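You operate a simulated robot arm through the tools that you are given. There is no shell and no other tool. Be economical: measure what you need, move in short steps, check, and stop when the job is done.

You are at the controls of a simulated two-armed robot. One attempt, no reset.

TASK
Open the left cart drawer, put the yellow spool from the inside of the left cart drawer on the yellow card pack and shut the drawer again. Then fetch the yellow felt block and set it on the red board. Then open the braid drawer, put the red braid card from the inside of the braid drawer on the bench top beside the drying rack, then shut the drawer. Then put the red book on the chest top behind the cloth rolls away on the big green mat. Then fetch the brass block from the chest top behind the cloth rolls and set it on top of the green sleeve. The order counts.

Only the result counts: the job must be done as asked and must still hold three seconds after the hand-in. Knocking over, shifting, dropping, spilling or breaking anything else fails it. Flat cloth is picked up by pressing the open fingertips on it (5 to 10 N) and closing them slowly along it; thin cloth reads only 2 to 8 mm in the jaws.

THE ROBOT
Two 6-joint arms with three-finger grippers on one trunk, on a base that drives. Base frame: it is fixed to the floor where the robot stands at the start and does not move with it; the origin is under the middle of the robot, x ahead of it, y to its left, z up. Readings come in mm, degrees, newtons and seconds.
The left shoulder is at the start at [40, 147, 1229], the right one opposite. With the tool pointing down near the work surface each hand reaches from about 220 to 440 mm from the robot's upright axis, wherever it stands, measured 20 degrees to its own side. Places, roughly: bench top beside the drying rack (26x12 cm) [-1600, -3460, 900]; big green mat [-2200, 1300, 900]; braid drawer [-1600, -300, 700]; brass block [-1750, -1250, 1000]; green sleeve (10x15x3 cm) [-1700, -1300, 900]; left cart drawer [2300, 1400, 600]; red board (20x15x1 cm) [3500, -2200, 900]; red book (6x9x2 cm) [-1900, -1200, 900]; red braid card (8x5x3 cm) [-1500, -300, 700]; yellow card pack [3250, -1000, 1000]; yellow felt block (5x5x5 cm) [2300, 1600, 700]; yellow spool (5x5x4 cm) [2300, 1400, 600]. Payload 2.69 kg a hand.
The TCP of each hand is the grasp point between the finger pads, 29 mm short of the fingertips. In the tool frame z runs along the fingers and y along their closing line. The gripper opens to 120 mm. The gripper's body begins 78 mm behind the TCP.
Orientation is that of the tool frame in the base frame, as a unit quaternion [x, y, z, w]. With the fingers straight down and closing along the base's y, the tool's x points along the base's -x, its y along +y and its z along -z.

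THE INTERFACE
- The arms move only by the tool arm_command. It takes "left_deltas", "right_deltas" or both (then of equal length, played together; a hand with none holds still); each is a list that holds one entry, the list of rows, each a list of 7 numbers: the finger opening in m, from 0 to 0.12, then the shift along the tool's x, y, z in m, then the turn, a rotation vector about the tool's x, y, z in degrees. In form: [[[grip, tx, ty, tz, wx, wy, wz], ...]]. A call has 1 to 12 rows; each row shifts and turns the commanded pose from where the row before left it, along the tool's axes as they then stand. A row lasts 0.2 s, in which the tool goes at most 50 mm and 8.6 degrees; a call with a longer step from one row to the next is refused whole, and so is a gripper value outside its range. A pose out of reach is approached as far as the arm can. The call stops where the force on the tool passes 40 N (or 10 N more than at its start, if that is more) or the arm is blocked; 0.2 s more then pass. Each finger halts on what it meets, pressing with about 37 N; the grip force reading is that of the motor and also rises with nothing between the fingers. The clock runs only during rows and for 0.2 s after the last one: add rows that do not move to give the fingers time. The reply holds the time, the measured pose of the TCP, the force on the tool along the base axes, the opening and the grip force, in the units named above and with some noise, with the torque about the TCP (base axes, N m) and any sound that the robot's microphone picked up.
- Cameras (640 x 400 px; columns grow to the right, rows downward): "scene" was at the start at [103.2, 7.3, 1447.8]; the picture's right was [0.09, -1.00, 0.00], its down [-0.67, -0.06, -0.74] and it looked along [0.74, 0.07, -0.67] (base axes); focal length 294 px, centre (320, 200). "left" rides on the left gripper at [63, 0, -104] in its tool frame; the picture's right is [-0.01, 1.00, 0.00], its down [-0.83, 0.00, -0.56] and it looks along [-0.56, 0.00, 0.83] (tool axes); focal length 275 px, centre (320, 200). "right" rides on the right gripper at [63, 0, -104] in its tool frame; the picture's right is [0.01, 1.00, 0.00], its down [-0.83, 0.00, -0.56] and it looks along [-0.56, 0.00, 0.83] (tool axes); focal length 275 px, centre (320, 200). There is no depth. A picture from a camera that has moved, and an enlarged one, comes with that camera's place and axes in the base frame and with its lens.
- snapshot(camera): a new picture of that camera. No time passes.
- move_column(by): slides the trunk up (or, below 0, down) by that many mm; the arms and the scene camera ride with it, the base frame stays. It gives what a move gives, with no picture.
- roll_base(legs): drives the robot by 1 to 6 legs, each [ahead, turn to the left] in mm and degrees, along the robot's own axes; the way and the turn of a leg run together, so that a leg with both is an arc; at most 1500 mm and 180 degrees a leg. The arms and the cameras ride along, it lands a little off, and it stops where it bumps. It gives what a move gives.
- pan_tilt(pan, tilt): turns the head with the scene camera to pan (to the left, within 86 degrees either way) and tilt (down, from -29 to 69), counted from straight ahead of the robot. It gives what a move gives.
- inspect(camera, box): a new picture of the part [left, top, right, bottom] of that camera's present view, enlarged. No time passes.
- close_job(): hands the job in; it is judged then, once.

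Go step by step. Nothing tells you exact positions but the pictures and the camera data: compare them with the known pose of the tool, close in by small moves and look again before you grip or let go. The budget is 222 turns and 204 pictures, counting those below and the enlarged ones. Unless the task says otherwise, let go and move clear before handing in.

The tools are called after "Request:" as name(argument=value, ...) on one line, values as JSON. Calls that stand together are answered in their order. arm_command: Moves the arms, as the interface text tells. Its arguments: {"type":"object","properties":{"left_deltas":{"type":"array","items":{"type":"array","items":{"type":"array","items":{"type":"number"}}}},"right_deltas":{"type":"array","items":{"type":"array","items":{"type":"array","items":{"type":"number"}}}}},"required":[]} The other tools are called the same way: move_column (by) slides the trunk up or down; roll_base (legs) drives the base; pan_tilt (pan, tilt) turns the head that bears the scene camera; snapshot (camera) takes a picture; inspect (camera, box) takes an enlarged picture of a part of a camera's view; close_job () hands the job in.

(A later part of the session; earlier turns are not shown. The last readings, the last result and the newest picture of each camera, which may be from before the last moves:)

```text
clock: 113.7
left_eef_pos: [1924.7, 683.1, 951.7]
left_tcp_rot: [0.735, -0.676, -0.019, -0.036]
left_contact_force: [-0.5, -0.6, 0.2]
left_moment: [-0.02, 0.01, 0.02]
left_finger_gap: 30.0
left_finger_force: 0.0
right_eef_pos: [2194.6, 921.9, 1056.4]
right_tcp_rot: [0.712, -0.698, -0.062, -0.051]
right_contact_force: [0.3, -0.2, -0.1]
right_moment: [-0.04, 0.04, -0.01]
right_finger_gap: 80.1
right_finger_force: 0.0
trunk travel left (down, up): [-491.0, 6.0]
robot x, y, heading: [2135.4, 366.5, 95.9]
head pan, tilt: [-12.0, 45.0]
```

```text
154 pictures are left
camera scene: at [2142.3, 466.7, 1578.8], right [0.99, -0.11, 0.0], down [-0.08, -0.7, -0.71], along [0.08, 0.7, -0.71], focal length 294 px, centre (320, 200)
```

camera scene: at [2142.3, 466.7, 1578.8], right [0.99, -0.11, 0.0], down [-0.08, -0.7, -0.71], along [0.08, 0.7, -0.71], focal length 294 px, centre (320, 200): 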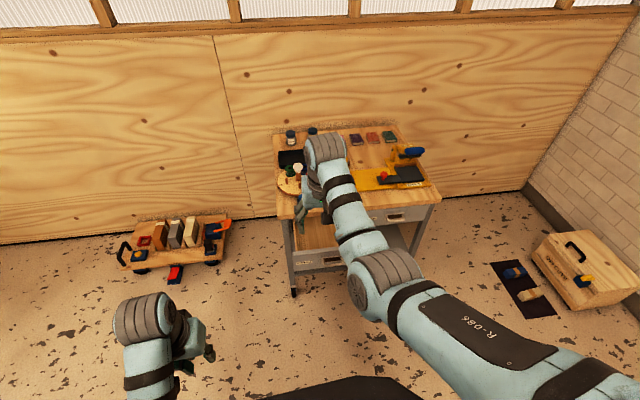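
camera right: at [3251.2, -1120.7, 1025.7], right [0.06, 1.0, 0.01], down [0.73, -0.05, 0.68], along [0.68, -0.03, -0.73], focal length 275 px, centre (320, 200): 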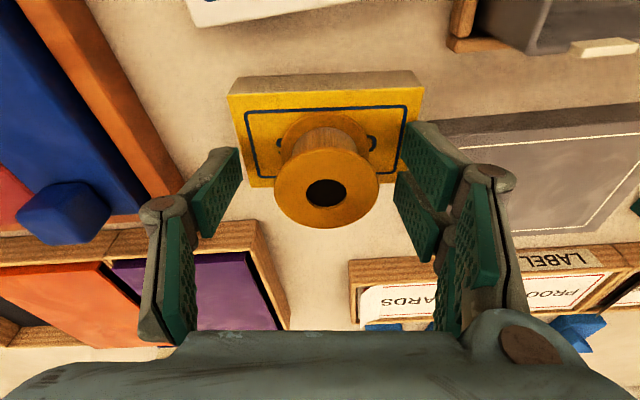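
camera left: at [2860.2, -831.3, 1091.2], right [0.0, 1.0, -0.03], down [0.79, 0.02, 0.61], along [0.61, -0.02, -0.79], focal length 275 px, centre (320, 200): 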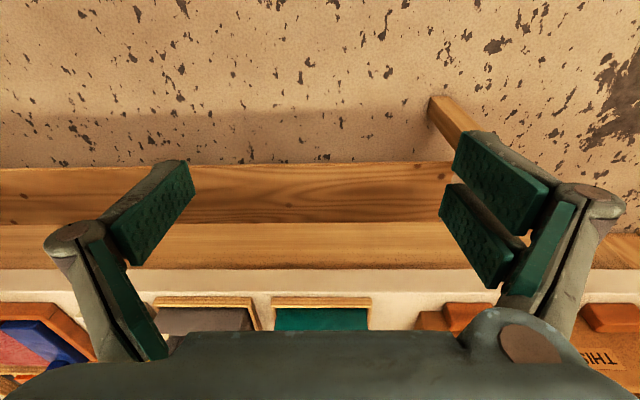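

Spool stands fine. Now prepare the right hand (closed, slanted) to push the drawer shut.

Request:
roll_base(legs=[[0, -4.8]])

Request:
move_column(by=-320)

Request:
arm_command(right_deltas=[[[0.05, 0, -0.01, 0, 0, -8, 0], [0.02, 0, 0, 0, 0, -8, 0], [0, 0, 0, 0, 0, -8, 0], [0, 0.025, 0, 0.035, 0, 0, 0], [0, 0.025, 0, 0.035, 0, 0, 0], [0, 0.018, 0, 0.025, 0, 0, 0]]])

Request:
snapshot(camera="right")

```text
clock: 114.5
left_eef_pos: [1950.7, 700.0, 952.6]
left_tcp_rot: [-0.706, 0.707, 0.017, 0.037]
left_contact_force: [0.2, 0.7, 0.9]
left_moment: [-0.01, -0.02, -0.03]
left_finger_gap: 30.0
left_finger_force: 0.1
right_eef_pos: [2240.7, 914.4, 1056.9]
right_tcp_rot: [-0.682, 0.727, 0.058, 0.056]
right_contact_force: [0.1, 0.7, -0.1]
right_moment: [-0.03, 0.01, 0.0]
right_finger_gap: 80.2
right_finger_force: 0.0
trunk travel left (down, up): [-491.0, 6.0]
robot x, y, heading: [2135.6, 365.6, 90.8]
head pan, tilt: [-12.0, 45.0]
```

```text
clock: 117.7
left_eef_pos: [1953.0, 701.3, 633.0]
left_tcp_rot: [-0.706, 0.707, 0.017, 0.037]
left_contact_force: [-0.1, -0.6, -0.3]
left_moment: [0.03, -0.02, -0.03]
left_finger_gap: 30.1
left_finger_force: 0.0
right_eef_pos: [2241.6, 915.6, 737.4]
right_tcp_rot: [-0.682, 0.727, 0.06, 0.055]
right_contact_force: [-0.7, -0.1, 0.4]
right_moment: [0.01, 0.0, 0.03]
right_finger_gap: 80.4
right_finger_force: 0.1
trunk travel left (down, up): [-171.0, 326.0]
robot x, y, heading: [2137.9, 365.1, 90.7]
head pan, tilt: [-12.0, 45.0]
```

```text
clock: 119.1
left_eef_pos: [1953.4, 699.4, 632.5]
left_tcp_rot: [0.707, -0.707, -0.017, -0.037]
left_contact_force: [0.0, -1.1, -0.7]
left_moment: [-0.01, -0.02, 0.0]
left_finger_gap: 29.9
left_finger_force: 0.0
right_eef_pos: [2256.6, 915.4, 630.3]
right_tcp_rot: [-0.652, 0.699, 0.202, 0.215]
right_contact_force: [1.0, -0.3, 0.2]
right_moment: [-0.02, 0.02, 0.03]
right_finger_gap: 0.0
right_finger_force: 28.5
trunk travel left (down, up): [-171.0, 326.0]
robot x, y, heading: [2140.9, 365.6, 90.9]
head pan, tilt: [-12.0, 45.0]
```

```text
153 pictures are left
camera right: at [2251.0, 804.8, 678.7], right [-1.0, 0.06, 0.0], down [0.02, 0.37, 0.93], along [0.06, 0.93, -0.37], focal length 275 px, centre (320, 200)
```

right: 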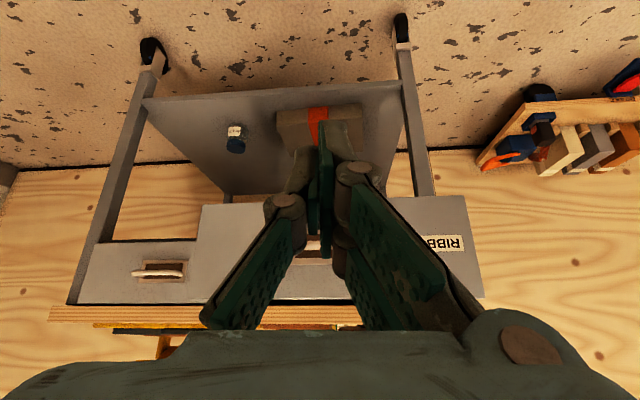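

Hand is aligned with the drawer. Push it closed by driving ahead.

Request:
roll_base(legs=[[220, 0], [95, 0]])

Request:
inspect(camera="scene", box=[200, 120, 440, 270])

```text
clock: 121.6
left_eef_pos: [1947.2, 1010.0, 633.7]
left_tcp_rot: [0.707, -0.706, -0.017, -0.036]
left_contact_force: [0.8, -0.8, -0.2]
left_moment: [0.01, 0.0, 0.01]
left_finger_gap: 29.9
left_finger_force: 0.1
right_eef_pos: [2256.8, 1217.7, 619.9]
right_tcp_rot: [-0.655, 0.702, 0.187, 0.208]
right_contact_force: [-0.1, -0.7, -1.7]
right_moment: [-0.09, -0.07, -0.05]
right_finger_gap: 0.0
right_finger_force: 28.3
trunk travel left (down, up): [-171.0, 326.0]
robot x, y, heading: [2127.4, 675.7, 90.9]
head pan, tilt: [-12.0, 45.0]
stopped in leg 2: the force on the tool passed its limit at 70 N (the readings are from after the stop); the commanded pose is now the measured one
```

```text
2.67 times, centred on (320, 195) of scene
camera zoom: at [2146.3, 775.4, 1259.5], right [0.98, -0.19, 0.0], down [-0.14, -0.69, -0.71], along [0.14, 0.69, -0.71], focal length 785 px, centre (320, 213)
```

zoom: 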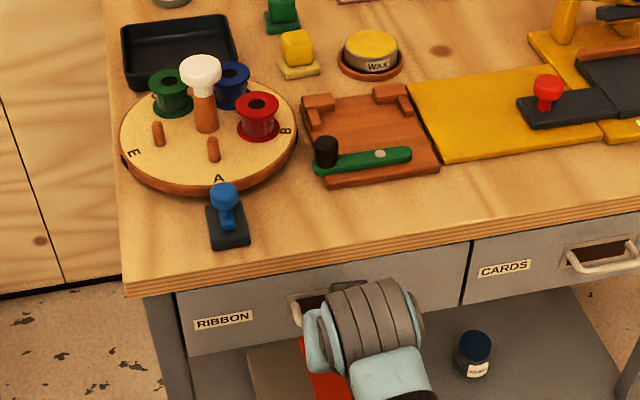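

The push stopped on a firm contact; back off and check whether it is fully shut.

Request:
roll_base(legs=[[-90, 0]])

Request:
snapshot(camera="right")

Request:
snapshot(camera="scene")

```text
clock: 122.7
left_eef_pos: [1949.2, 919.7, 632.4]
left_tcp_rot: [0.707, -0.706, -0.018, -0.037]
left_contact_force: [0.1, -0.1, 1.0]
left_moment: [0.01, 0.03, 0.04]
left_finger_gap: 30.0
left_finger_force: 0.0
right_eef_pos: [2257.2, 1129.0, 620.4]
right_tcp_rot: [-0.655, 0.701, 0.189, 0.209]
right_contact_force: [-0.4, -0.4, 0.6]
right_moment: [0.05, 0.0, 0.0]
right_finger_gap: 0.1
right_finger_force: 29.0
trunk travel left (down, up): [-171.0, 326.0]
robot x, y, heading: [2127.8, 586.1, 91.0]
head pan, tilt: [-12.0, 45.0]
```

```text
151 pictures are left
camera right: at [2250.9, 1018.6, 673.3], right [-1.0, 0.07, -0.01], down [0.02, 0.4, 0.92], along [0.07, 0.91, -0.4], focal length 275 px, centre (320, 200)
```

right: 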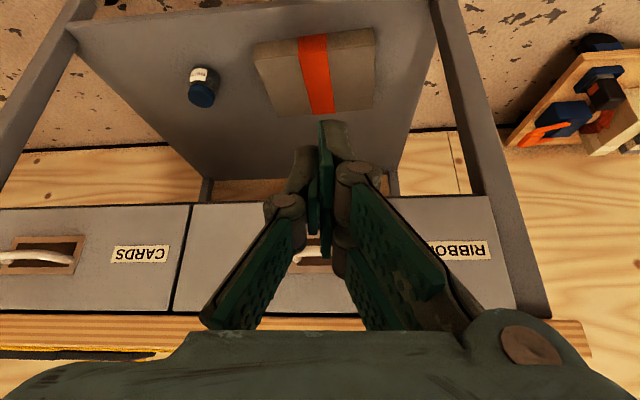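

```text
150 pictures are left
camera scene: at [2147.7, 685.2, 1259.5], right [0.98, -0.19, 0.0], down [-0.14, -0.69, -0.71], along [0.14, 0.69, -0.71], focal length 294 px, centre (320, 200)
```

scene: 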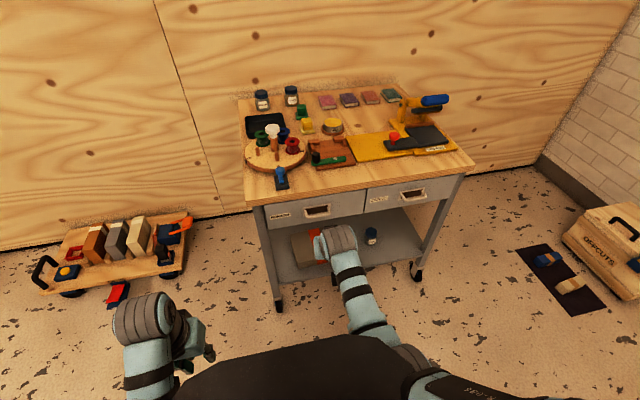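

Request:
inspect(camera="scene", box=[330, 170, 410, 220])

Request:
inspect(camera="right", box=[140, 180, 260, 340])

```text
8.00 times, centred on (370, 195) of scene
camera zoom: at [2147.7, 685.2, 1259.5], right [0.98, -0.19, 0.0], down [-0.14, -0.69, -0.71], along [0.14, 0.69, -0.71], focal length 2355 px, centre (-80, 240)
```

zoom: 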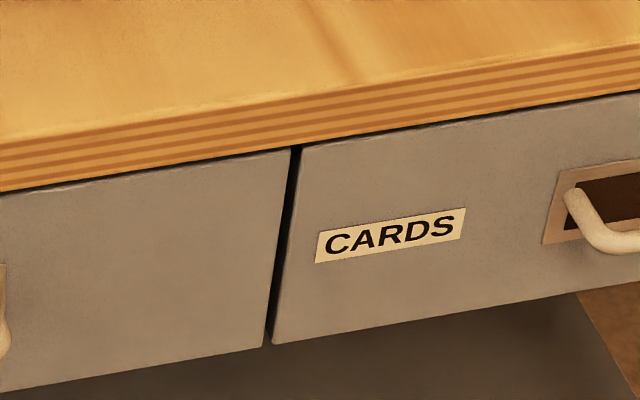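

```text
2.50 times, centred on (200, 260) of right
camera zoom: at [2250.9, 1018.6, 673.3], right [-1.0, 0.07, -0.01], down [0.02, 0.4, 0.92], along [0.07, 0.91, -0.4], focal length 688 px, centre (620, 50)
```

zoom: 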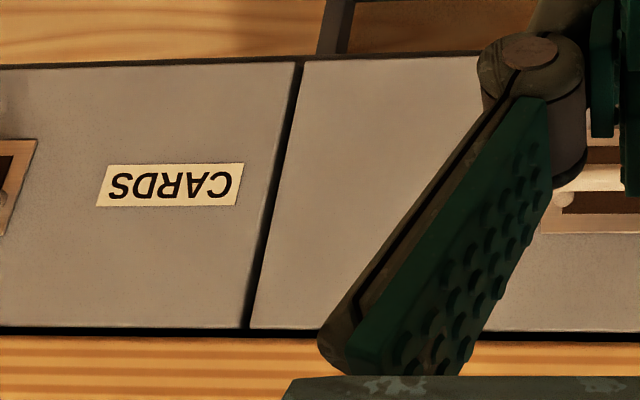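

The drawer is flush and shut. Now examine the yellow felt block on the cart top.

Request:
inspect(camera="scene", box=[270, 80, 350, 140])

```text
6.67 times, centred on (310, 110) of scene
camera zoom: at [2147.7, 685.2, 1259.5], right [0.98, -0.19, 0.0], down [-0.14, -0.69, -0.71], along [0.14, 0.69, -0.71], focal length 1962 px, centre (387, 800)
```

zoom: 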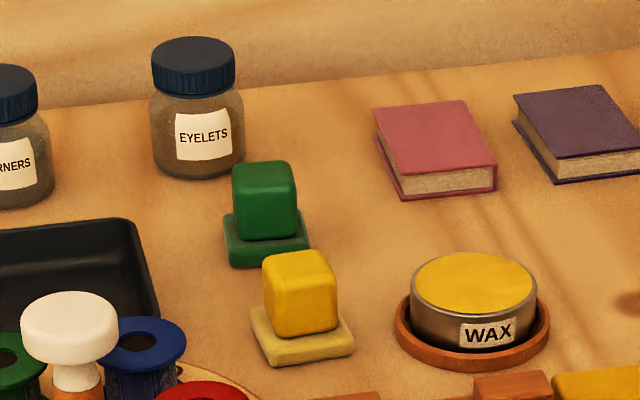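

The block is a cube on a slightly wider pad, at about (2285, 1590). Raise the trunk, open the hand, and drive in over the cart from the front.

Request:
move_column(by=230)

Request:
roll_base(legs=[[0, -5.0], [300, 0], [0, 4.0]])

Request:
arm_command(right_deltas=[[[0.05, 0, 0, 0, 0, 0, 0], [0.08, 0, 0, 0, 0, 0, 0], [0.09, 0, 0, 0, 0, 0, 0]]])

Request:
snapshot(camera="right")

Request:
snapshot(camera="scene")

```text
clock: 125.1
left_eef_pos: [1949.2, 920.8, 862.0]
left_tcp_rot: [0.707, -0.706, -0.017, -0.037]
left_contact_force: [0.8, 0.0, 1.0]
left_moment: [0.01, 0.0, 0.0]
left_finger_gap: 30.0
left_finger_force: 0.2
right_eef_pos: [2258.2, 1127.8, 849.8]
right_tcp_rot: [-0.655, 0.701, 0.188, 0.209]
right_contact_force: [-0.4, 0.1, 0.0]
right_moment: [0.05, 0.03, 0.0]
right_finger_gap: 0.0
right_finger_force: 28.8
trunk travel left (down, up): [-401.0, 96.0]
robot x, y, heading: [2134.5, 584.1, 90.9]
head pan, tilt: [-12.0, 45.0]
```

```text
clock: 128.2
left_eef_pos: [1972.6, 1226.1, 862.3]
left_tcp_rot: [-0.705, 0.708, 0.018, 0.036]
left_contact_force: [0.0, 0.0, 0.4]
left_moment: [0.03, 0.0, 0.01]
left_finger_gap: 29.8
left_finger_force: 0.1
right_eef_pos: [2285.0, 1431.0, 850.0]
right_tcp_rot: [-0.652, 0.704, 0.188, 0.21]
right_contact_force: [-0.1, -0.1, -0.2]
right_moment: [0.02, -0.01, 0.01]
right_finger_gap: 0.0
right_finger_force: 28.8
trunk travel left (down, up): [-401.0, 96.0]
robot x, y, heading: [2153.3, 893.9, 90.4]
head pan, tilt: [-12.0, 45.0]
```

```text
clock: 128.9
left_eef_pos: [1971.7, 1226.5, 862.5]
left_tcp_rot: [-0.705, 0.708, 0.017, 0.036]
left_contact_force: [-0.2, 0.4, -0.1]
left_moment: [0.01, 0.01, 0.01]
left_finger_gap: 29.9
left_finger_force: 0.0
right_eef_pos: [2282.9, 1432.9, 849.7]
right_tcp_rot: [-0.653, 0.704, 0.187, 0.209]
right_contact_force: [-1.0, -0.3, -0.8]
right_moment: [-0.02, 0.0, -0.03]
right_finger_gap: 90.2
right_finger_force: 0.1
trunk travel left (down, up): [-401.0, 96.0]
robot x, y, heading: [2152.2, 894.8, 90.3]
head pan, tilt: [-12.0, 45.0]
```

```text
146 pictures are left
camera right: at [2275.5, 1322.8, 902.5], right [-1.0, 0.07, -0.01], down [0.02, 0.4, 0.92], along [0.07, 0.91, -0.4], focal length 275 px, centre (320, 200)
```

right: 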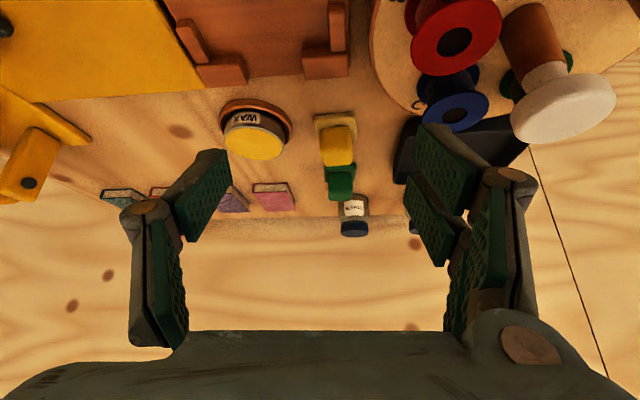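

```text
145 pictures are left
camera scene: at [2169.0, 990.3, 1488.7], right [0.98, -0.2, 0.0], down [-0.14, -0.69, -0.71], along [0.14, 0.69, -0.71], focal length 294 px, centre (320, 200)
```

scene: 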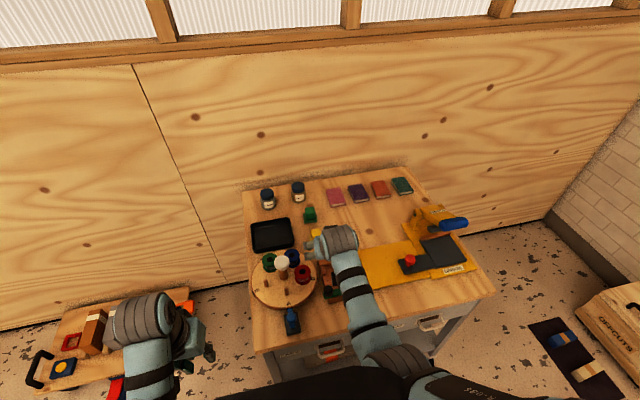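

Block is straight ahead of the hand, near (2280, 1588). Extend arm 60 mm and drive 60 mm, then lower partway.

Request:
arm_command(right_deltas=[[[0.09, -0.025, 0, 0.016, 0, 0, 0], [0.09, -0.025, 0, 0.016, 0, 0, 0]]])

Request:
roll_base(legs=[[70, 0]])

Request:
snapshot(camera="right")

```text
clock: 129.6
left_eef_pos: [1973.2, 1227.3, 861.3]
left_tcp_rot: [-0.704, 0.709, 0.016, 0.036]
left_contact_force: [-0.3, -0.6, -0.3]
left_moment: [-0.03, 0.02, -0.02]
left_finger_gap: 30.2
left_finger_force: 0.0
right_eef_pos: [2287.1, 1491.9, 848.4]
right_tcp_rot: [-0.652, 0.704, 0.187, 0.209]
right_contact_force: [0.9, -0.7, 0.0]
right_moment: [-0.02, -0.04, 0.02]
right_finger_gap: 90.0
right_finger_force: 0.1
trunk travel left (down, up): [-401.0, 96.0]
robot x, y, heading: [2155.8, 891.2, 90.2]
head pan, tilt: [-12.0, 45.0]
```

```text
clock: 130.6
left_eef_pos: [1972.0, 1287.0, 866.2]
left_tcp_rot: [-0.703, 0.709, 0.02, 0.039]
left_contact_force: [0.7, -0.3, -0.2]
left_moment: [0.09, 0.04, 0.0]
left_finger_gap: 30.0
left_finger_force: 0.1
right_eef_pos: [2285.6, 1551.7, 854.7]
right_tcp_rot: [-0.651, 0.703, 0.191, 0.213]
right_contact_force: [-0.4, -0.9, -0.4]
right_moment: [0.03, -0.01, 0.0]
right_finger_gap: 90.1
right_finger_force: 0.5
trunk travel left (down, up): [-401.0, 96.0]
robot x, y, heading: [2151.4, 960.8, 90.4]
head pan, tilt: [-12.0, 45.0]
```

```text
144 pictures are left
camera right: at [2278.4, 1441.5, 906.5], right [-1.0, 0.07, -0.01], down [0.02, 0.39, 0.92], along [0.07, 0.92, -0.39], focal length 275 px, centre (320, 200)
```

right: 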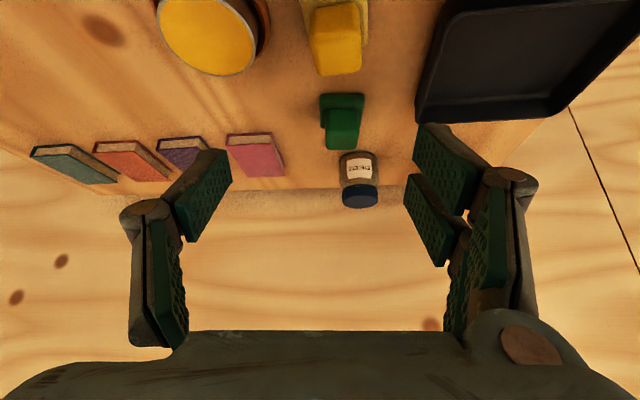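

Cube top ≈ z 727 at (2278, 1590). Lower the trunk 100 mm and check again before the final approach.

Request:
move_column(by=-95)

Request:
arm_command(right_deltas=[[[0.09, -0.012, 0.006, 0.01, 0, 0, 0]]])

Request:
snapshot(camera="right")

Request:
inspect(camera="scene", box=[240, 180, 400, 300])

```text
clock: 131.8
left_eef_pos: [1972.0, 1294.8, 766.6]
left_tcp_rot: [-0.704, 0.709, 0.016, 0.036]
left_contact_force: [0.7, -0.4, 0.3]
left_moment: [0.02, 0.01, -0.02]
left_finger_gap: 30.1
left_finger_force: 0.1
right_eef_pos: [2286.2, 1559.8, 752.9]
right_tcp_rot: [-0.652, 0.704, 0.188, 0.209]
right_contact_force: [0.1, -0.3, -0.2]
right_moment: [0.0, 0.01, 0.04]
right_finger_gap: 89.6
right_finger_force: 0.0
trunk travel left (down, up): [-306.0, 191.0]
robot x, y, heading: [2152.1, 962.4, 90.2]
head pan, tilt: [-12.0, 45.0]
```

```text
clock: 132.2
left_eef_pos: [1972.1, 1295.4, 766.3]
left_tcp_rot: [-0.704, 0.709, 0.017, 0.036]
left_contact_force: [-0.8, 0.2, -0.5]
left_moment: [0.01, 0.0, 0.04]
left_finger_gap: 29.9
left_finger_force: 0.2
right_eef_pos: [2281.0, 1575.5, 751.1]
right_tcp_rot: [-0.653, 0.703, 0.188, 0.209]
right_contact_force: [0.1, 1.0, 0.3]
right_moment: [-0.02, 0.0, 0.01]
right_finger_gap: 89.9
right_finger_force: 0.0
trunk travel left (down, up): [-306.0, 191.0]
robot x, y, heading: [2153.2, 960.7, 90.4]
head pan, tilt: [-12.0, 45.0]
```

```text
143 pictures are left
camera right: at [2273.3, 1465.8, 803.6], right [-1.0, 0.07, -0.01], down [0.02, 0.4, 0.92], along [0.07, 0.91, -0.4], focal length 275 px, centre (320, 200)
```

right: 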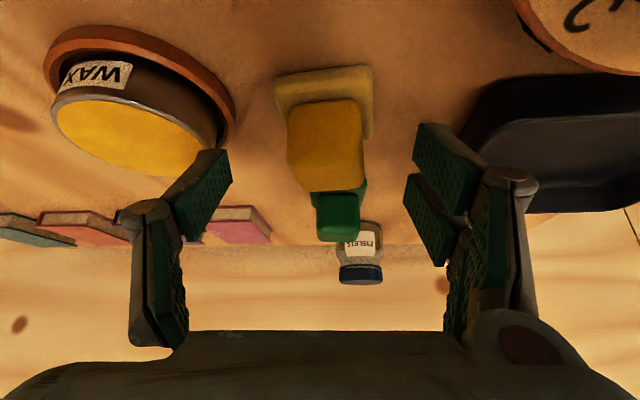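

```text
3.33 times, centred on (320, 240) of scene
camera zoom: at [2168.4, 1060.2, 1393.4], right [0.98, -0.2, 0.0], down [-0.14, -0.69, -0.71], along [0.14, 0.69, -0.71], focal length 981 px, centre (320, 67)
```

zoom: 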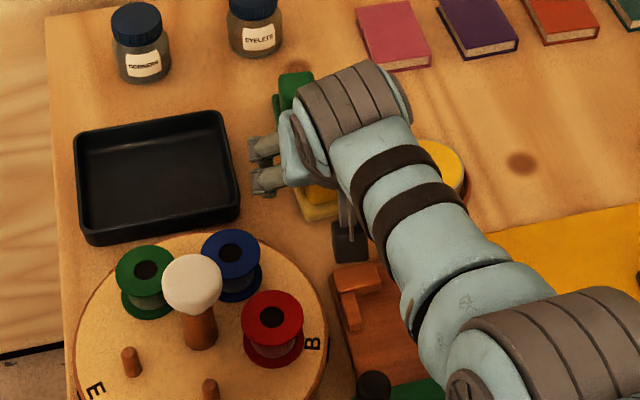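

Wax tin coaster is near the right-side finger, so narrow the opening to 60 mm and make the final approach, then grip.

Request:
arm_command(right_deltas=[[[0.06, 0, 0.001, 0, 0, 0, 0], [0.06, 0, 0, 0, 0, 0, 0], [0.06, 0.0015, 0, 0.017, 0, 0, 0], [0.06, 0.001, 0, 0.017, 0, 0, 0], [0.06, 0, 0, 0, 0, 0, 0]]])

Request:
snapshot(camera="right")

```text
clock: 133.4
left_eef_pos: [1971.3, 1293.3, 767.9]
left_tcp_rot: [-0.705, 0.708, 0.016, 0.037]
left_contact_force: [0.2, -0.6, -0.1]
left_moment: [0.02, 0.02, -0.04]
left_finger_gap: 29.9
left_finger_force: 0.1
right_eef_pos: [2280.9, 1578.0, 733.8]
right_tcp_rot: [-0.651, 0.703, 0.191, 0.212]
right_contact_force: [0.3, 9.4, 20.1]
right_moment: [0.35, 0.75, -0.19]
right_finger_gap: 62.4
right_finger_force: 1.6
right hand out of reach, approached as far as the arm can: row 3, 4
trunk travel left (down, up): [-306.0, 191.0]
robot x, y, heading: [2152.4, 958.8, 90.4]
head pan, tilt: [-12.0, 45.0]
```

```text
141 pictures are left
camera right: at [2273.5, 1467.0, 785.5], right [-1.0, 0.07, -0.01], down [0.02, 0.39, 0.92], along [0.07, 0.92, -0.39], focal length 275 px, centre (320, 200)
```

right: 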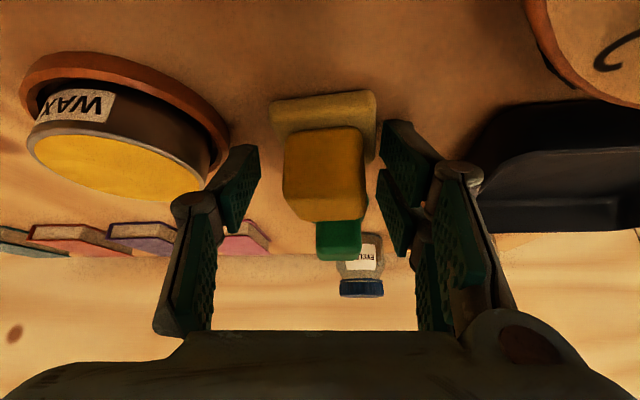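

Fingertips touched the pad's rim; the cube is between the fingers. Raise 4 mm and close.

Request:
arm_command(right_deltas=[[[0.06, -0.003, 0.001, -0.004, 0, 0, 0], [0.06, 0, 0, 0, 0, 0, 0]]])

Request:
arm_command(right_deltas=[[[0.055, 0, 0, 0, 0, 0, 0], [0.045, 0, 0, 0, 0, 0, 0], [0.038, 0, 0, 0, 0, 0, 0], [0.03, 0, 0, 0, 0, 0, 0], [0.025, 0, 0, 0, 0, 0, 0], [0.02, 0, 0, 0, 0, 0, 0]]])

Request:
snapshot(camera="right")

```text
clock: 134.1
left_eef_pos: [1971.8, 1293.8, 767.6]
left_tcp_rot: [-0.704, 0.709, 0.017, 0.037]
left_contact_force: [-0.8, 0.4, 0.3]
left_moment: [0.02, -0.01, -0.03]
left_finger_gap: 29.9
left_finger_force: 0.0
right_eef_pos: [2279.8, 1574.5, 734.4]
right_tcp_rot: [-0.653, 0.704, 0.187, 0.209]
right_contact_force: [0.3, 3.6, 8.0]
right_moment: [0.1, 0.26, -0.13]
right_finger_gap: 61.8
right_finger_force: 0.8
trunk travel left (down, up): [-306.0, 191.0]
robot x, y, heading: [2153.6, 961.2, 90.3]
head pan, tilt: [-12.0, 45.0]
```

```text
clock: 135.4
left_eef_pos: [1971.1, 1293.1, 766.5]
left_tcp_rot: [-0.704, 0.709, 0.016, 0.038]
left_contact_force: [0.8, -0.3, 1.0]
left_moment: [-0.02, -0.01, -0.01]
left_finger_gap: 30.1
left_finger_force: 0.1
right_eef_pos: [2280.4, 1575.5, 735.8]
right_tcp_rot: [-0.653, 0.704, 0.187, 0.21]
right_contact_force: [-3.7, -1.0, 9.1]
right_moment: [-0.07, 0.29, 0.09]
right_finger_gap: 46.2
right_finger_force: 36.6
trunk travel left (down, up): [-306.0, 191.0]
robot x, y, heading: [2156.3, 957.1, 90.2]
head pan, tilt: [-12.0, 45.0]
```

```text
140 pictures are left
camera right: at [2272.1, 1465.3, 788.0], right [-1.0, 0.07, -0.01], down [0.02, 0.4, 0.92], along [0.07, 0.91, -0.4], focal length 275 px, centre (320, 200)
```

right: 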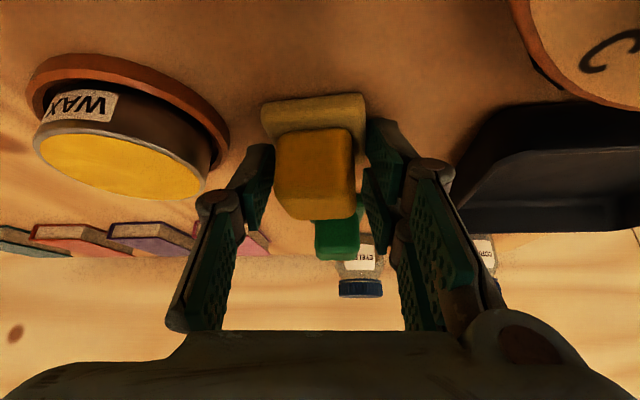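

The tips seem to clamp on the pad edge. Reopen, raise ~8 mm and close on the cube itself.

Request:
arm_command(right_deltas=[[[0.055, 0, 0, 0, 0, 0, 0], [0.055, 0, -0.001, 0, 0, 0, 0], [0.055, -0.004, 0, -0.0067, 0, 0, 0], [0.055, -0.003, 0, 0.002, 0, 0, 0], [0.045, 0, 0, 0, 0, 0, 0], [0.035, 0, 0, 0, 0, 0, 0], [0.025, 0, 0, 0, 0, 0, 0], [0.02, 0, 0, 0, 0, 0, 0], [0.02, 0, 0, 0, 0, 0, 0]]])

Request:
snapshot(camera="right")

```text
clock: 137.4
left_eef_pos: [1970.6, 1294.6, 766.5]
left_tcp_rot: [-0.704, 0.709, 0.016, 0.037]
left_contact_force: [0.3, -0.5, 0.1]
left_moment: [0.01, 0.02, 0.01]
left_finger_gap: 29.9
left_finger_force: 0.1
right_eef_pos: [2280.9, 1580.3, 743.3]
right_tcp_rot: [-0.653, 0.704, 0.187, 0.209]
right_contact_force: [-0.4, 0.2, 1.2]
right_moment: [-0.04, 0.05, -0.02]
right_finger_gap: 37.8
right_finger_force: 36.7
trunk travel left (down, up): [-306.0, 191.0]
robot x, y, heading: [2149.4, 960.7, 90.6]
head pan, tilt: [-12.0, 45.0]
```

```text
139 pictures are left
camera right: at [2273.8, 1470.6, 795.1], right [-1.0, 0.07, -0.01], down [0.02, 0.4, 0.92], along [0.07, 0.91, -0.4], focal length 275 px, centre (320, 200)
```

right: 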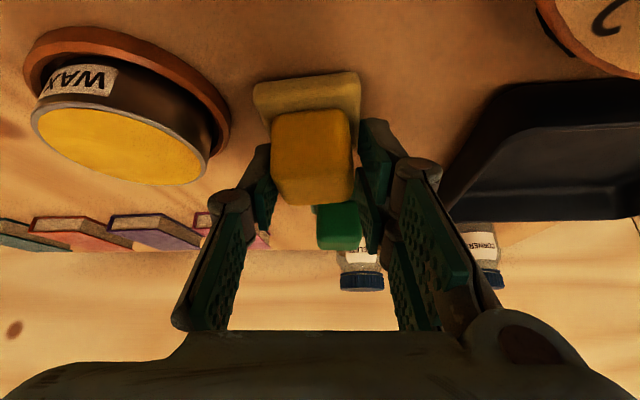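

Now the cube itself is gripped (37.8 mm). Lift with the trunk and check.

Request:
move_column(by=120)

Request:
snapshot(camera="right")

```text
clock: 138.9
left_eef_pos: [1972.5, 1294.6, 888.7]
left_tcp_rot: [-0.704, 0.709, 0.016, 0.036]
left_contact_force: [0.0, 0.2, -0.3]
left_moment: [-0.02, -0.02, 0.02]
left_finger_gap: 29.8
left_finger_force: 0.1
right_eef_pos: [2282.7, 1579.7, 863.9]
right_tcp_rot: [-0.653, 0.704, 0.188, 0.209]
right_contact_force: [-0.3, -0.3, -0.2]
right_moment: [0.02, 0.01, 0.02]
right_finger_gap: 37.9
right_finger_force: 37.2
trunk travel left (down, up): [-426.0, 71.0]
robot x, y, heading: [2151.1, 957.6, 90.7]
head pan, tilt: [-12.0, 45.0]
```

```text
138 pictures are left
camera right: at [2273.9, 1470.7, 915.6], right [-1.0, 0.07, -0.01], down [0.02, 0.4, 0.92], along [0.07, 0.91, -0.4], focal length 275 px, centre (320, 200)
```

right: 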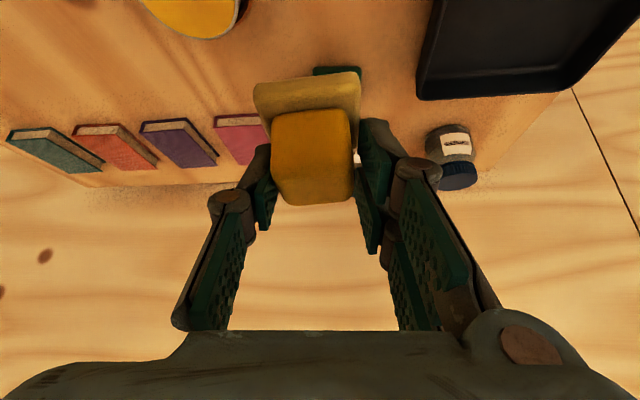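

Block held. Back out and drive to the red board end of the back bench.

Request:
roll_base(legs=[[-600, 0], [0, -173.9], [1240, 0], [1240, 0], [0, 83.2]])

Request:
move_column(by=65)

Request:
pan_tilt(pan=0, tilt=35)

Request:
snapshot(camera="scene")

```text
clock: 164.7
left_eef_pos: [2826.3, -1910.4, 886.7]
left_tcp_rot: [-0.003, 0.999, -0.014, 0.038]
left_contact_force: [-0.2, 0.8, 0.2]
left_moment: [-0.03, 0.02, 0.03]
left_finger_gap: 30.0
left_finger_force: 0.0
right_eef_pos: [3113.9, -2216.2, 863.2]
right_tcp_rot: [0.032, 0.959, -0.015, 0.281]
right_contact_force: [-0.3, 0.1, -1.0]
right_moment: [0.01, 0.04, -0.01]
right_finger_gap: 36.7
right_finger_force: 36.3
trunk travel left (down, up): [-426.0, 71.0]
robot x, y, heading: [2492.8, -2092.6, 0.9]
head pan, tilt: [-12.0, 45.0]
```

```text
clock: 165.7
left_eef_pos: [2824.6, -1910.3, 951.4]
left_tcp_rot: [-0.002, 0.999, -0.014, 0.037]
left_contact_force: [0.1, 0.0, 0.0]
left_moment: [-0.03, -0.01, 0.0]
left_finger_gap: 29.9
left_finger_force: 0.1
right_eef_pos: [3114.0, -2216.7, 927.3]
right_tcp_rot: [0.031, 0.959, -0.014, 0.28]
right_contact_force: [0.8, -0.4, -0.1]
right_moment: [0.01, -0.03, 0.0]
right_finger_gap: 36.9
right_finger_force: 36.9
trunk travel left (down, up): [-491.0, 6.0]
robot x, y, heading: [2493.0, -2095.4, 1.1]
head pan, tilt: [-12.0, 45.0]
```

```text
clock: 166.4
left_eef_pos: [2825.1, -1909.8, 951.7]
left_tcp_rot: [-0.002, 0.999, -0.014, 0.038]
left_contact_force: [0.4, 1.0, -0.1]
left_moment: [0.02, -0.01, -0.04]
left_finger_gap: 30.0
left_finger_force: 0.0
right_eef_pos: [3114.1, -2216.1, 926.7]
right_tcp_rot: [0.031, 0.959, -0.013, 0.28]
right_contact_force: [0.2, -0.5, -0.9]
right_moment: [-0.01, -0.01, 0.03]
right_finger_gap: 36.8
right_finger_force: 37.1
trunk travel left (down, up): [-491.0, 6.0]
robot x, y, heading: [2491.3, -2095.1, 1.1]
head pan, tilt: [0.0, 35.0]
```

```text
137 pictures are left
camera scene: at [2600.4, -2092.3, 1593.4], right [0.02, -1.0, 0.0], down [-0.57, -0.01, -0.82], along [0.82, 0.01, -0.57], focal length 294 px, centre (320, 200)
```

scene: 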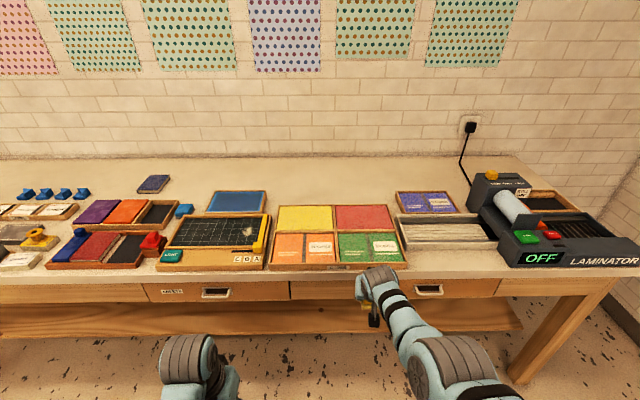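

Request:
inspect(camera="scene", box=[250, 180, 430, 290])

Request:
snapshot(camera="right")

```text
3.56 times, centred on (340, 235) of scene
camera zoom: at [2600.4, -2092.3, 1593.4], right [0.02, -1.0, 0.0], down [-0.57, -0.01, -0.82], along [0.82, 0.01, -0.57], focal length 1046 px, centre (249, 76)
```

zoom: 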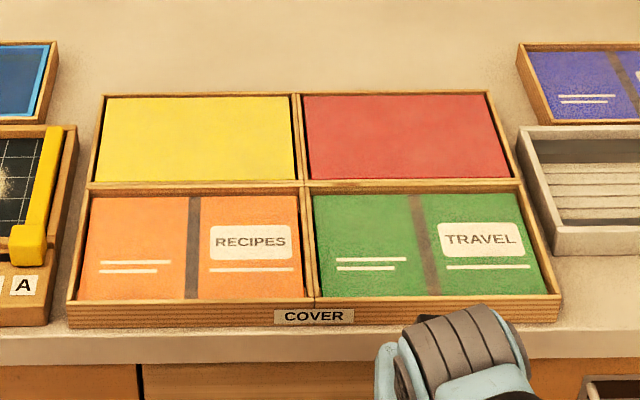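

```text
135 pictures are left
camera right: at [3006.4, -2209.6, 979.9], right [0.06, 1.0, -0.01], down [0.4, -0.01, 0.92], along [0.91, -0.06, -0.4], focal length 275 px, centre (320, 200)
```

right: 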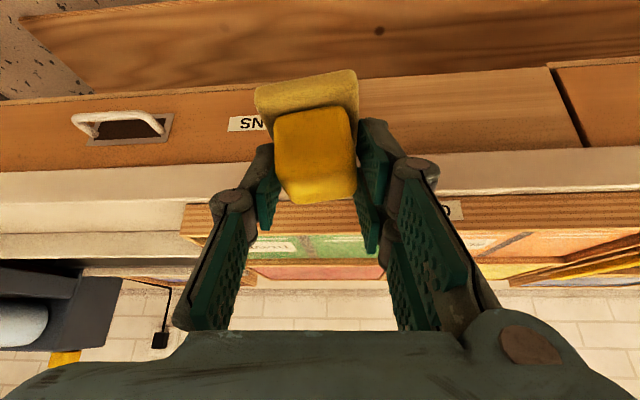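

The red board is the far right panel, centred near (3506, -2255), top ~z 885. Raise the hand, turn slightly right and drive in partway.

Request:
arm_command(right_deltas=[[[0.02, -0.024, 0, -0.038, 0, 0, 0], [0.02, -0.024, 0, -0.038, 0, 0, 0]]])

Request:
roll_base(legs=[[0, -2.1], [330, 0]])

Request:
snapshot(camera="right")

Request:
snapshot(camera="scene")

```text
clock: 167.0
left_eef_pos: [2824.5, -1909.3, 952.3]
left_tcp_rot: [-0.002, 0.999, -0.014, 0.038]
left_contact_force: [0.1, 0.1, -0.2]
left_moment: [-0.01, -0.01, 0.01]
left_finger_gap: 30.0
left_finger_force: 0.0
right_eef_pos: [3111.6, -2214.5, 1018.7]
right_tcp_rot: [0.032, 0.959, -0.014, 0.28]
right_contact_force: [-0.2, -0.3, -0.4]
right_moment: [0.03, 0.0, 0.01]
right_finger_gap: 36.4
right_finger_force: 36.9
trunk travel left (down, up): [-491.0, 6.0]
robot x, y, heading: [2490.7, -2094.4, 0.9]
head pan, tilt: [0.0, 35.0]
```

```text
clock: 169.6
left_eef_pos: [3165.0, -1927.3, 953.1]
left_tcp_rot: [0.015, 0.999, -0.015, 0.038]
left_contact_force: [0.2, 0.0, 0.2]
left_moment: [0.01, -0.02, -0.02]
left_finger_gap: 29.9
left_finger_force: 0.1
right_eef_pos: [3441.7, -2243.7, 1020.4]
right_tcp_rot: [0.048, 0.958, -0.019, 0.281]
right_contact_force: [-0.1, 0.0, -0.2]
right_moment: [0.02, -0.02, 0.02]
right_finger_gap: 36.4
right_finger_force: 37.2
trunk travel left (down, up): [-491.0, 6.0]
robot x, y, heading: [2828.4, -2100.4, -0.9]
head pan, tilt: [0.0, 35.0]
```

```text
134 pictures are left
camera right: at [3333.3, -2232.5, 1072.8], right [0.1, 1.0, -0.01], down [0.4, -0.03, 0.92], along [0.91, -0.09, -0.4], focal length 275 px, centre (320, 200)
```

right: 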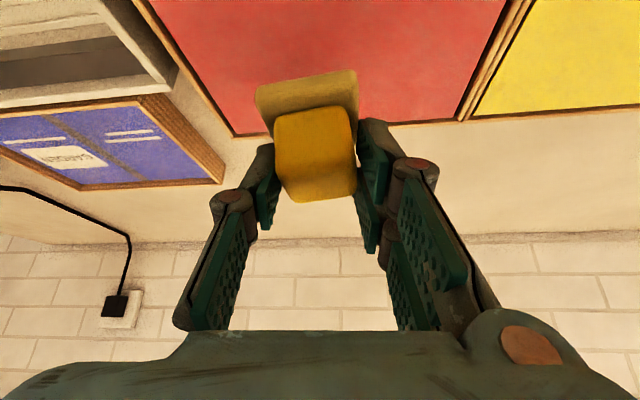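

```text
133 pictures are left
camera scene: at [2932.3, -2102.1, 1593.8], right [-0.02, -1.0, 0.0], down [-0.57, 0.01, -0.82], along [0.82, -0.01, -0.57], focal length 294 px, centre (320, 200)
```

scene: 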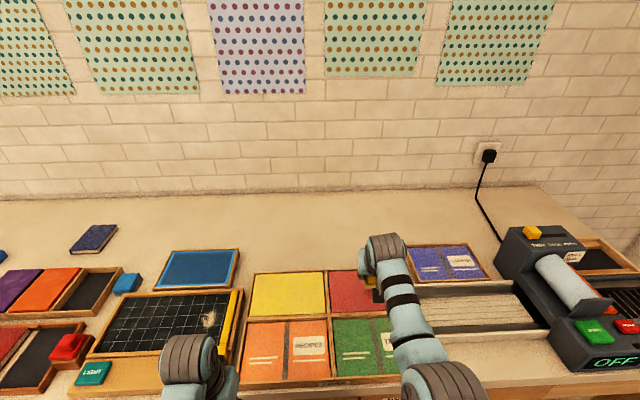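

Aligned in y with the red board. Drive 48 mm more and lower to just above.

Request:
roll_base(legs=[[48, 0]])

Request:
arm_command(right_deltas=[[[0.02, 0.0135, 0, 0.021, 0, 0, 0], [0.02, 0.0135, 0, 0.021, 0, 0, 0], [0.02, 0, 0, 0, 0, 0, 0]]])

Request:
snapshot(camera="right")

Request:
inspect(camera="scene", box=[300, 230, 480, 350])

```text
clock: 170.6
left_eef_pos: [3207.5, -1927.2, 955.6]
left_tcp_rot: [0.014, 0.999, -0.014, 0.041]
left_contact_force: [-0.3, 0.6, -0.1]
left_moment: [0.0, -0.09, -0.01]
left_finger_gap: 29.8
left_finger_force: 0.1
right_eef_pos: [3483.1, -2243.7, 1024.3]
right_tcp_rot: [0.048, 0.957, -0.019, 0.284]
right_contact_force: [-1.0, 0.7, -0.6]
right_moment: [0.0, -0.04, -0.01]
right_finger_gap: 36.5
right_finger_force: 37.1
trunk travel left (down, up): [-491.0, 6.0]
robot x, y, heading: [2877.8, -2101.8, -1.3]
head pan, tilt: [0.0, 35.0]
```

```text
clock: 171.3
left_eef_pos: [3212.2, -1928.3, 952.1]
left_tcp_rot: [0.015, 0.999, -0.015, 0.038]
left_contact_force: [0.5, 0.4, 0.3]
left_moment: [0.01, -0.01, 0.0]
left_finger_gap: 30.0
left_finger_force: 0.1
right_eef_pos: [3489.3, -2244.0, 970.0]
right_tcp_rot: [0.047, 0.958, -0.017, 0.281]
right_contact_force: [-0.8, -0.7, -0.5]
right_moment: [-0.02, -0.01, -0.02]
right_finger_gap: 32.7
right_finger_force: 37.2
trunk travel left (down, up): [-491.0, 6.0]
robot x, y, heading: [2877.4, -2101.3, -1.1]
head pan, tilt: [0.0, 35.0]
```

```text
132 pictures are left
camera right: at [3381.4, -2233.5, 1023.1], right [0.1, 1.0, -0.01], down [0.4, -0.03, 0.92], along [0.91, -0.09, -0.4], focal length 275 px, centre (320, 200)
```

right: 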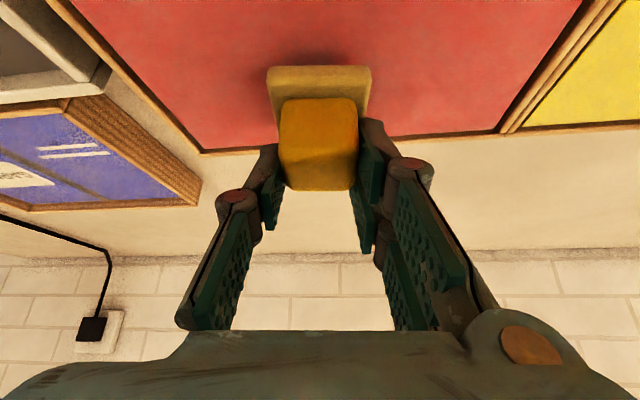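

```text
3.33 times, centred on (390, 290) of scene
camera zoom: at [2981.2, -2102.7, 1593.7], right [-0.02, -1.0, 0.0], down [-0.57, 0.01, -0.82], along [0.82, -0.01, -0.57], focal length 981 px, centre (87, -100)
```

zoom: 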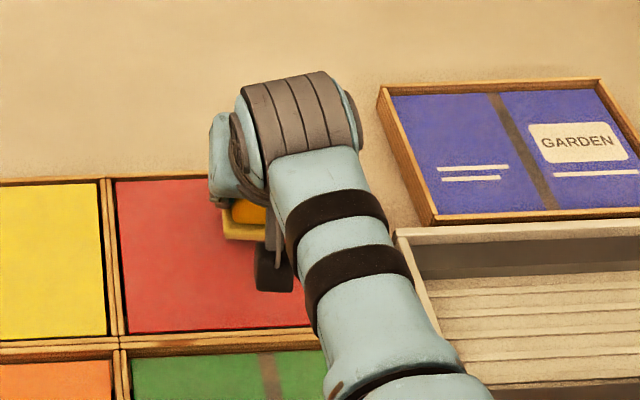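

Block is over the red board. The grip gap shrank slightly, so lower now without delay.

Request:
arm_command(right_deltas=[[[0.02, 0.0054, 0, 0.0084, 0, 0, 0], [0.02, 0.0027, 0, 0.0042, 0, 0, 0], [0.02, 0, 0, 0, 0, 0, 0]]])

Request:
inspect(camera="right", box=[220, 20, 420, 220])

```text
clock: 172.2
left_eef_pos: [3212.6, -1927.8, 952.4]
left_tcp_rot: [0.014, 0.999, -0.016, 0.039]
left_contact_force: [-0.6, 0.0, -0.9]
left_moment: [-0.01, 0.0, 0.05]
left_finger_gap: 29.8
left_finger_force: 0.1
right_eef_pos: [3491.3, -2243.6, 958.9]
right_tcp_rot: [0.048, 0.957, -0.019, 0.285]
right_contact_force: [4.9, -1.4, 23.5]
right_moment: [0.14, 0.29, 0.07]
right_finger_gap: 32.8
right_finger_force: 36.9
trunk travel left (down, up): [-491.0, 6.0]
robot x, y, heading: [2876.1, -2097.5, -0.7]
head pan, tilt: [0.0, 35.0]
```

```text
2.00 times, centred on (320, 120) of right
camera zoom: at [3382.5, -2233.5, 1010.2], right [0.1, 1.0, -0.01], down [0.39, -0.03, 0.92], along [0.92, -0.09, -0.39], focal length 551 px, centre (320, 360)
```

zoom: 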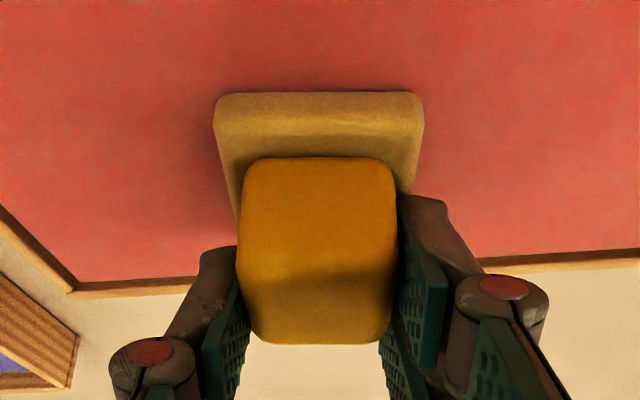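

Contact with the board (23 N). Ease up slightly and release.

Request:
arm_command(right_deltas=[[[0.03, -0.0008, 0, -0.0012, 0, 0, 0], [0.038, 0, 0, 0, 0, 0, 0], [0.044, 0, 0, 0, 0, 0, 0], [0.055, 0, 0, 0, 0, 0, 0], [0.065, 0, 0, 0, 0, 0, 0], [0.065, 0, 0, 0, 0, 0, 0]]])

Request:
inspect(camera="right", box=[180, 20, 460, 220])

```text
clock: 173.6
left_eef_pos: [3214.1, -1927.1, 951.7]
left_tcp_rot: [0.015, 0.999, -0.014, 0.037]
left_contact_force: [0.6, -0.1, -0.4]
left_moment: [0.03, 0.03, 0.01]
left_finger_gap: 30.1
left_finger_force: 0.1
right_eef_pos: [3490.5, -2243.9, 955.8]
right_tcp_rot: [0.048, 0.959, -0.018, 0.28]
right_contact_force: [-1.1, 0.3, 0.8]
right_moment: [-0.01, 0.05, 0.01]
right_finger_gap: 64.9
right_finger_force: 0.0
trunk travel left (down, up): [-491.0, 6.0]
robot x, y, heading: [2876.8, -2099.8, -1.0]
head pan, tilt: [0.0, 35.0]
```

```text
2.00 times, centred on (320, 120) of right
camera zoom: at [3382.9, -2233.5, 1007.8], right [0.1, 1.0, -0.01], down [0.4, -0.03, 0.92], along [0.91, -0.09, -0.4], focal length 551 px, centre (320, 360)
```

zoom: 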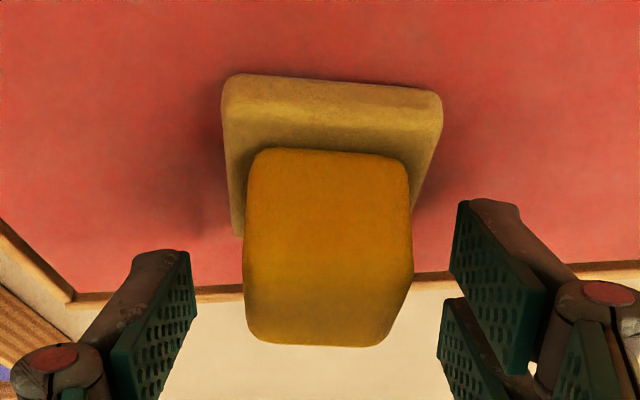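

Released and standing flat. Withdraw and verify.

Request:
arm_command(right_deltas=[[[0.075, -0.01, 0, -0.03, 0, 0, 0], [0.075, -0.02, 0, -0.04, 0, 0, 0], [0.075, -0.02, 0, -0.04, 0, 0, 0]]])

Request:
roll_base(legs=[[-300, 0]])

Request:
snapshot(camera="scene")

```text
clock: 174.3
left_eef_pos: [3215.0, -1927.4, 952.1]
left_tcp_rot: [0.014, 0.999, -0.015, 0.037]
left_contact_force: [1.2, 0.1, 0.2]
left_moment: [0.0, 0.01, 0.03]
left_finger_gap: 30.1
left_finger_force: 0.0
right_eef_pos: [3472.8, -2238.9, 1075.8]
right_tcp_rot: [0.047, 0.959, -0.018, 0.279]
right_contact_force: [0.0, -0.1, 0.3]
right_moment: [0.01, -0.02, -0.01]
right_finger_gap: 75.2
right_finger_force: 0.1
trunk travel left (down, up): [-491.0, 6.0]
robot x, y, heading: [2875.7, -2098.2, -0.9]
head pan, tilt: [0.0, 35.0]
```

```text
clock: 176.4
left_eef_pos: [2925.1, -1923.2, 950.6]
left_tcp_rot: [0.015, 0.999, -0.013, 0.036]
left_contact_force: [-0.2, 0.4, 0.3]
left_moment: [-0.01, 0.04, 0.01]
left_finger_gap: 29.9
left_finger_force: 0.0
right_eef_pos: [3182.7, -2236.2, 1073.1]
right_tcp_rot: [0.049, 0.959, -0.018, 0.279]
right_contact_force: [0.9, 0.7, -0.5]
right_moment: [-0.01, 0.04, -0.02]
right_finger_gap: 74.9
right_finger_force: 0.1
trunk travel left (down, up): [-491.0, 6.0]
robot x, y, heading: [2581.5, -2095.1, -1.0]
head pan, tilt: [0.0, 35.0]
```

```text
128 pictures are left
camera scene: at [2695.1, -2098.0, 1593.2], right [-0.02, -1.0, 0.0], down [-0.58, 0.01, -0.82], along [0.82, -0.01, -0.58], focal length 294 px, centre (320, 200)
```

scene: 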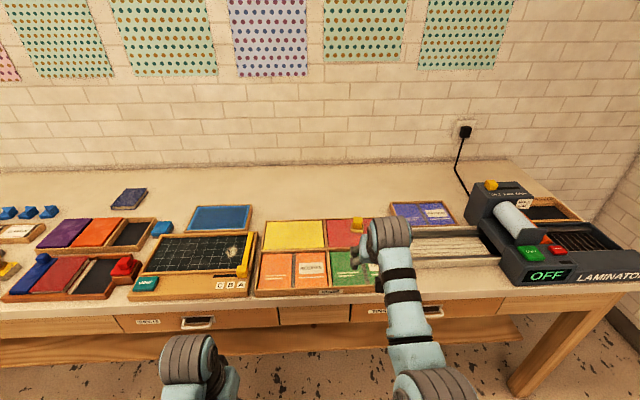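

The felt block stands on the red board. Next the braid drawer near (-1600, -300). Drive back round the table along y≈0 and look west.

Request:
roll_base(legs=[[0, 97.3], [1054, 0], [1054, 0], [0, 83.7], [1200, 0], [1150, 0]])

Request:
pan_tilt(pan=0, tilt=25)

Request:
snapshot(camera="scene")

```text
clock: 205.8
left_eef_pos: [-365.1, -231.8, 952.0]
left_tcp_rot: [0.999, 0.007, -0.036, -0.014]
left_contact_force: [-0.1, -0.4, -0.3]
left_moment: [0.01, 0.04, -0.01]
left_finger_gap: 30.1
left_finger_force: 0.0
right_eef_pos: [-634.5, 68.5, 1074.9]
right_tcp_rot: [0.959, -0.027, -0.281, -0.012]
right_contact_force: [0.1, -0.6, -0.4]
right_moment: [0.0, 0.06, 0.0]
right_finger_gap: 75.1
right_finger_force: 0.0
trunk travel left (down, up): [-491.0, 6.0]
robot x, y, heading: [-32.4, -46.5, -178.3]
head pan, tilt: [0.0, 35.0]
```

```text
clock: 206.5
left_eef_pos: [-364.8, -231.2, 951.7]
left_tcp_rot: [0.999, 0.007, -0.037, -0.013]
left_contact_force: [0.1, 0.6, 0.1]
left_moment: [0.0, -0.03, 0.04]
left_finger_gap: 30.0
left_finger_force: 0.1
right_eef_pos: [-636.6, 66.9, 1075.2]
right_tcp_rot: [0.959, -0.027, -0.28, -0.012]
right_contact_force: [0.3, -0.6, 1.0]
right_moment: [0.01, 0.01, 0.01]
right_finger_gap: 74.9
right_finger_force: 0.1
trunk travel left (down, up): [-491.0, 6.0]
robot x, y, heading: [-31.5, -44.0, -178.6]
head pan, tilt: [0.0, 25.0]
```

```text
127 pictures are left
camera scene: at [-145.8, -47.5, 1609.2], right [-0.03, 1.0, 0.0], down [0.42, 0.01, -0.91], along [-0.91, -0.02, -0.42], focal length 294 px, centre (320, 200)
```

scene: 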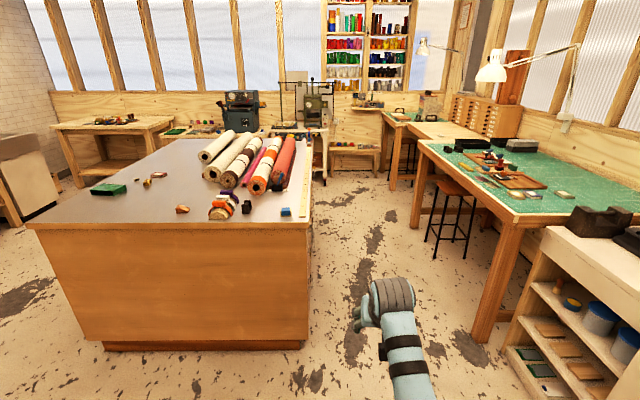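

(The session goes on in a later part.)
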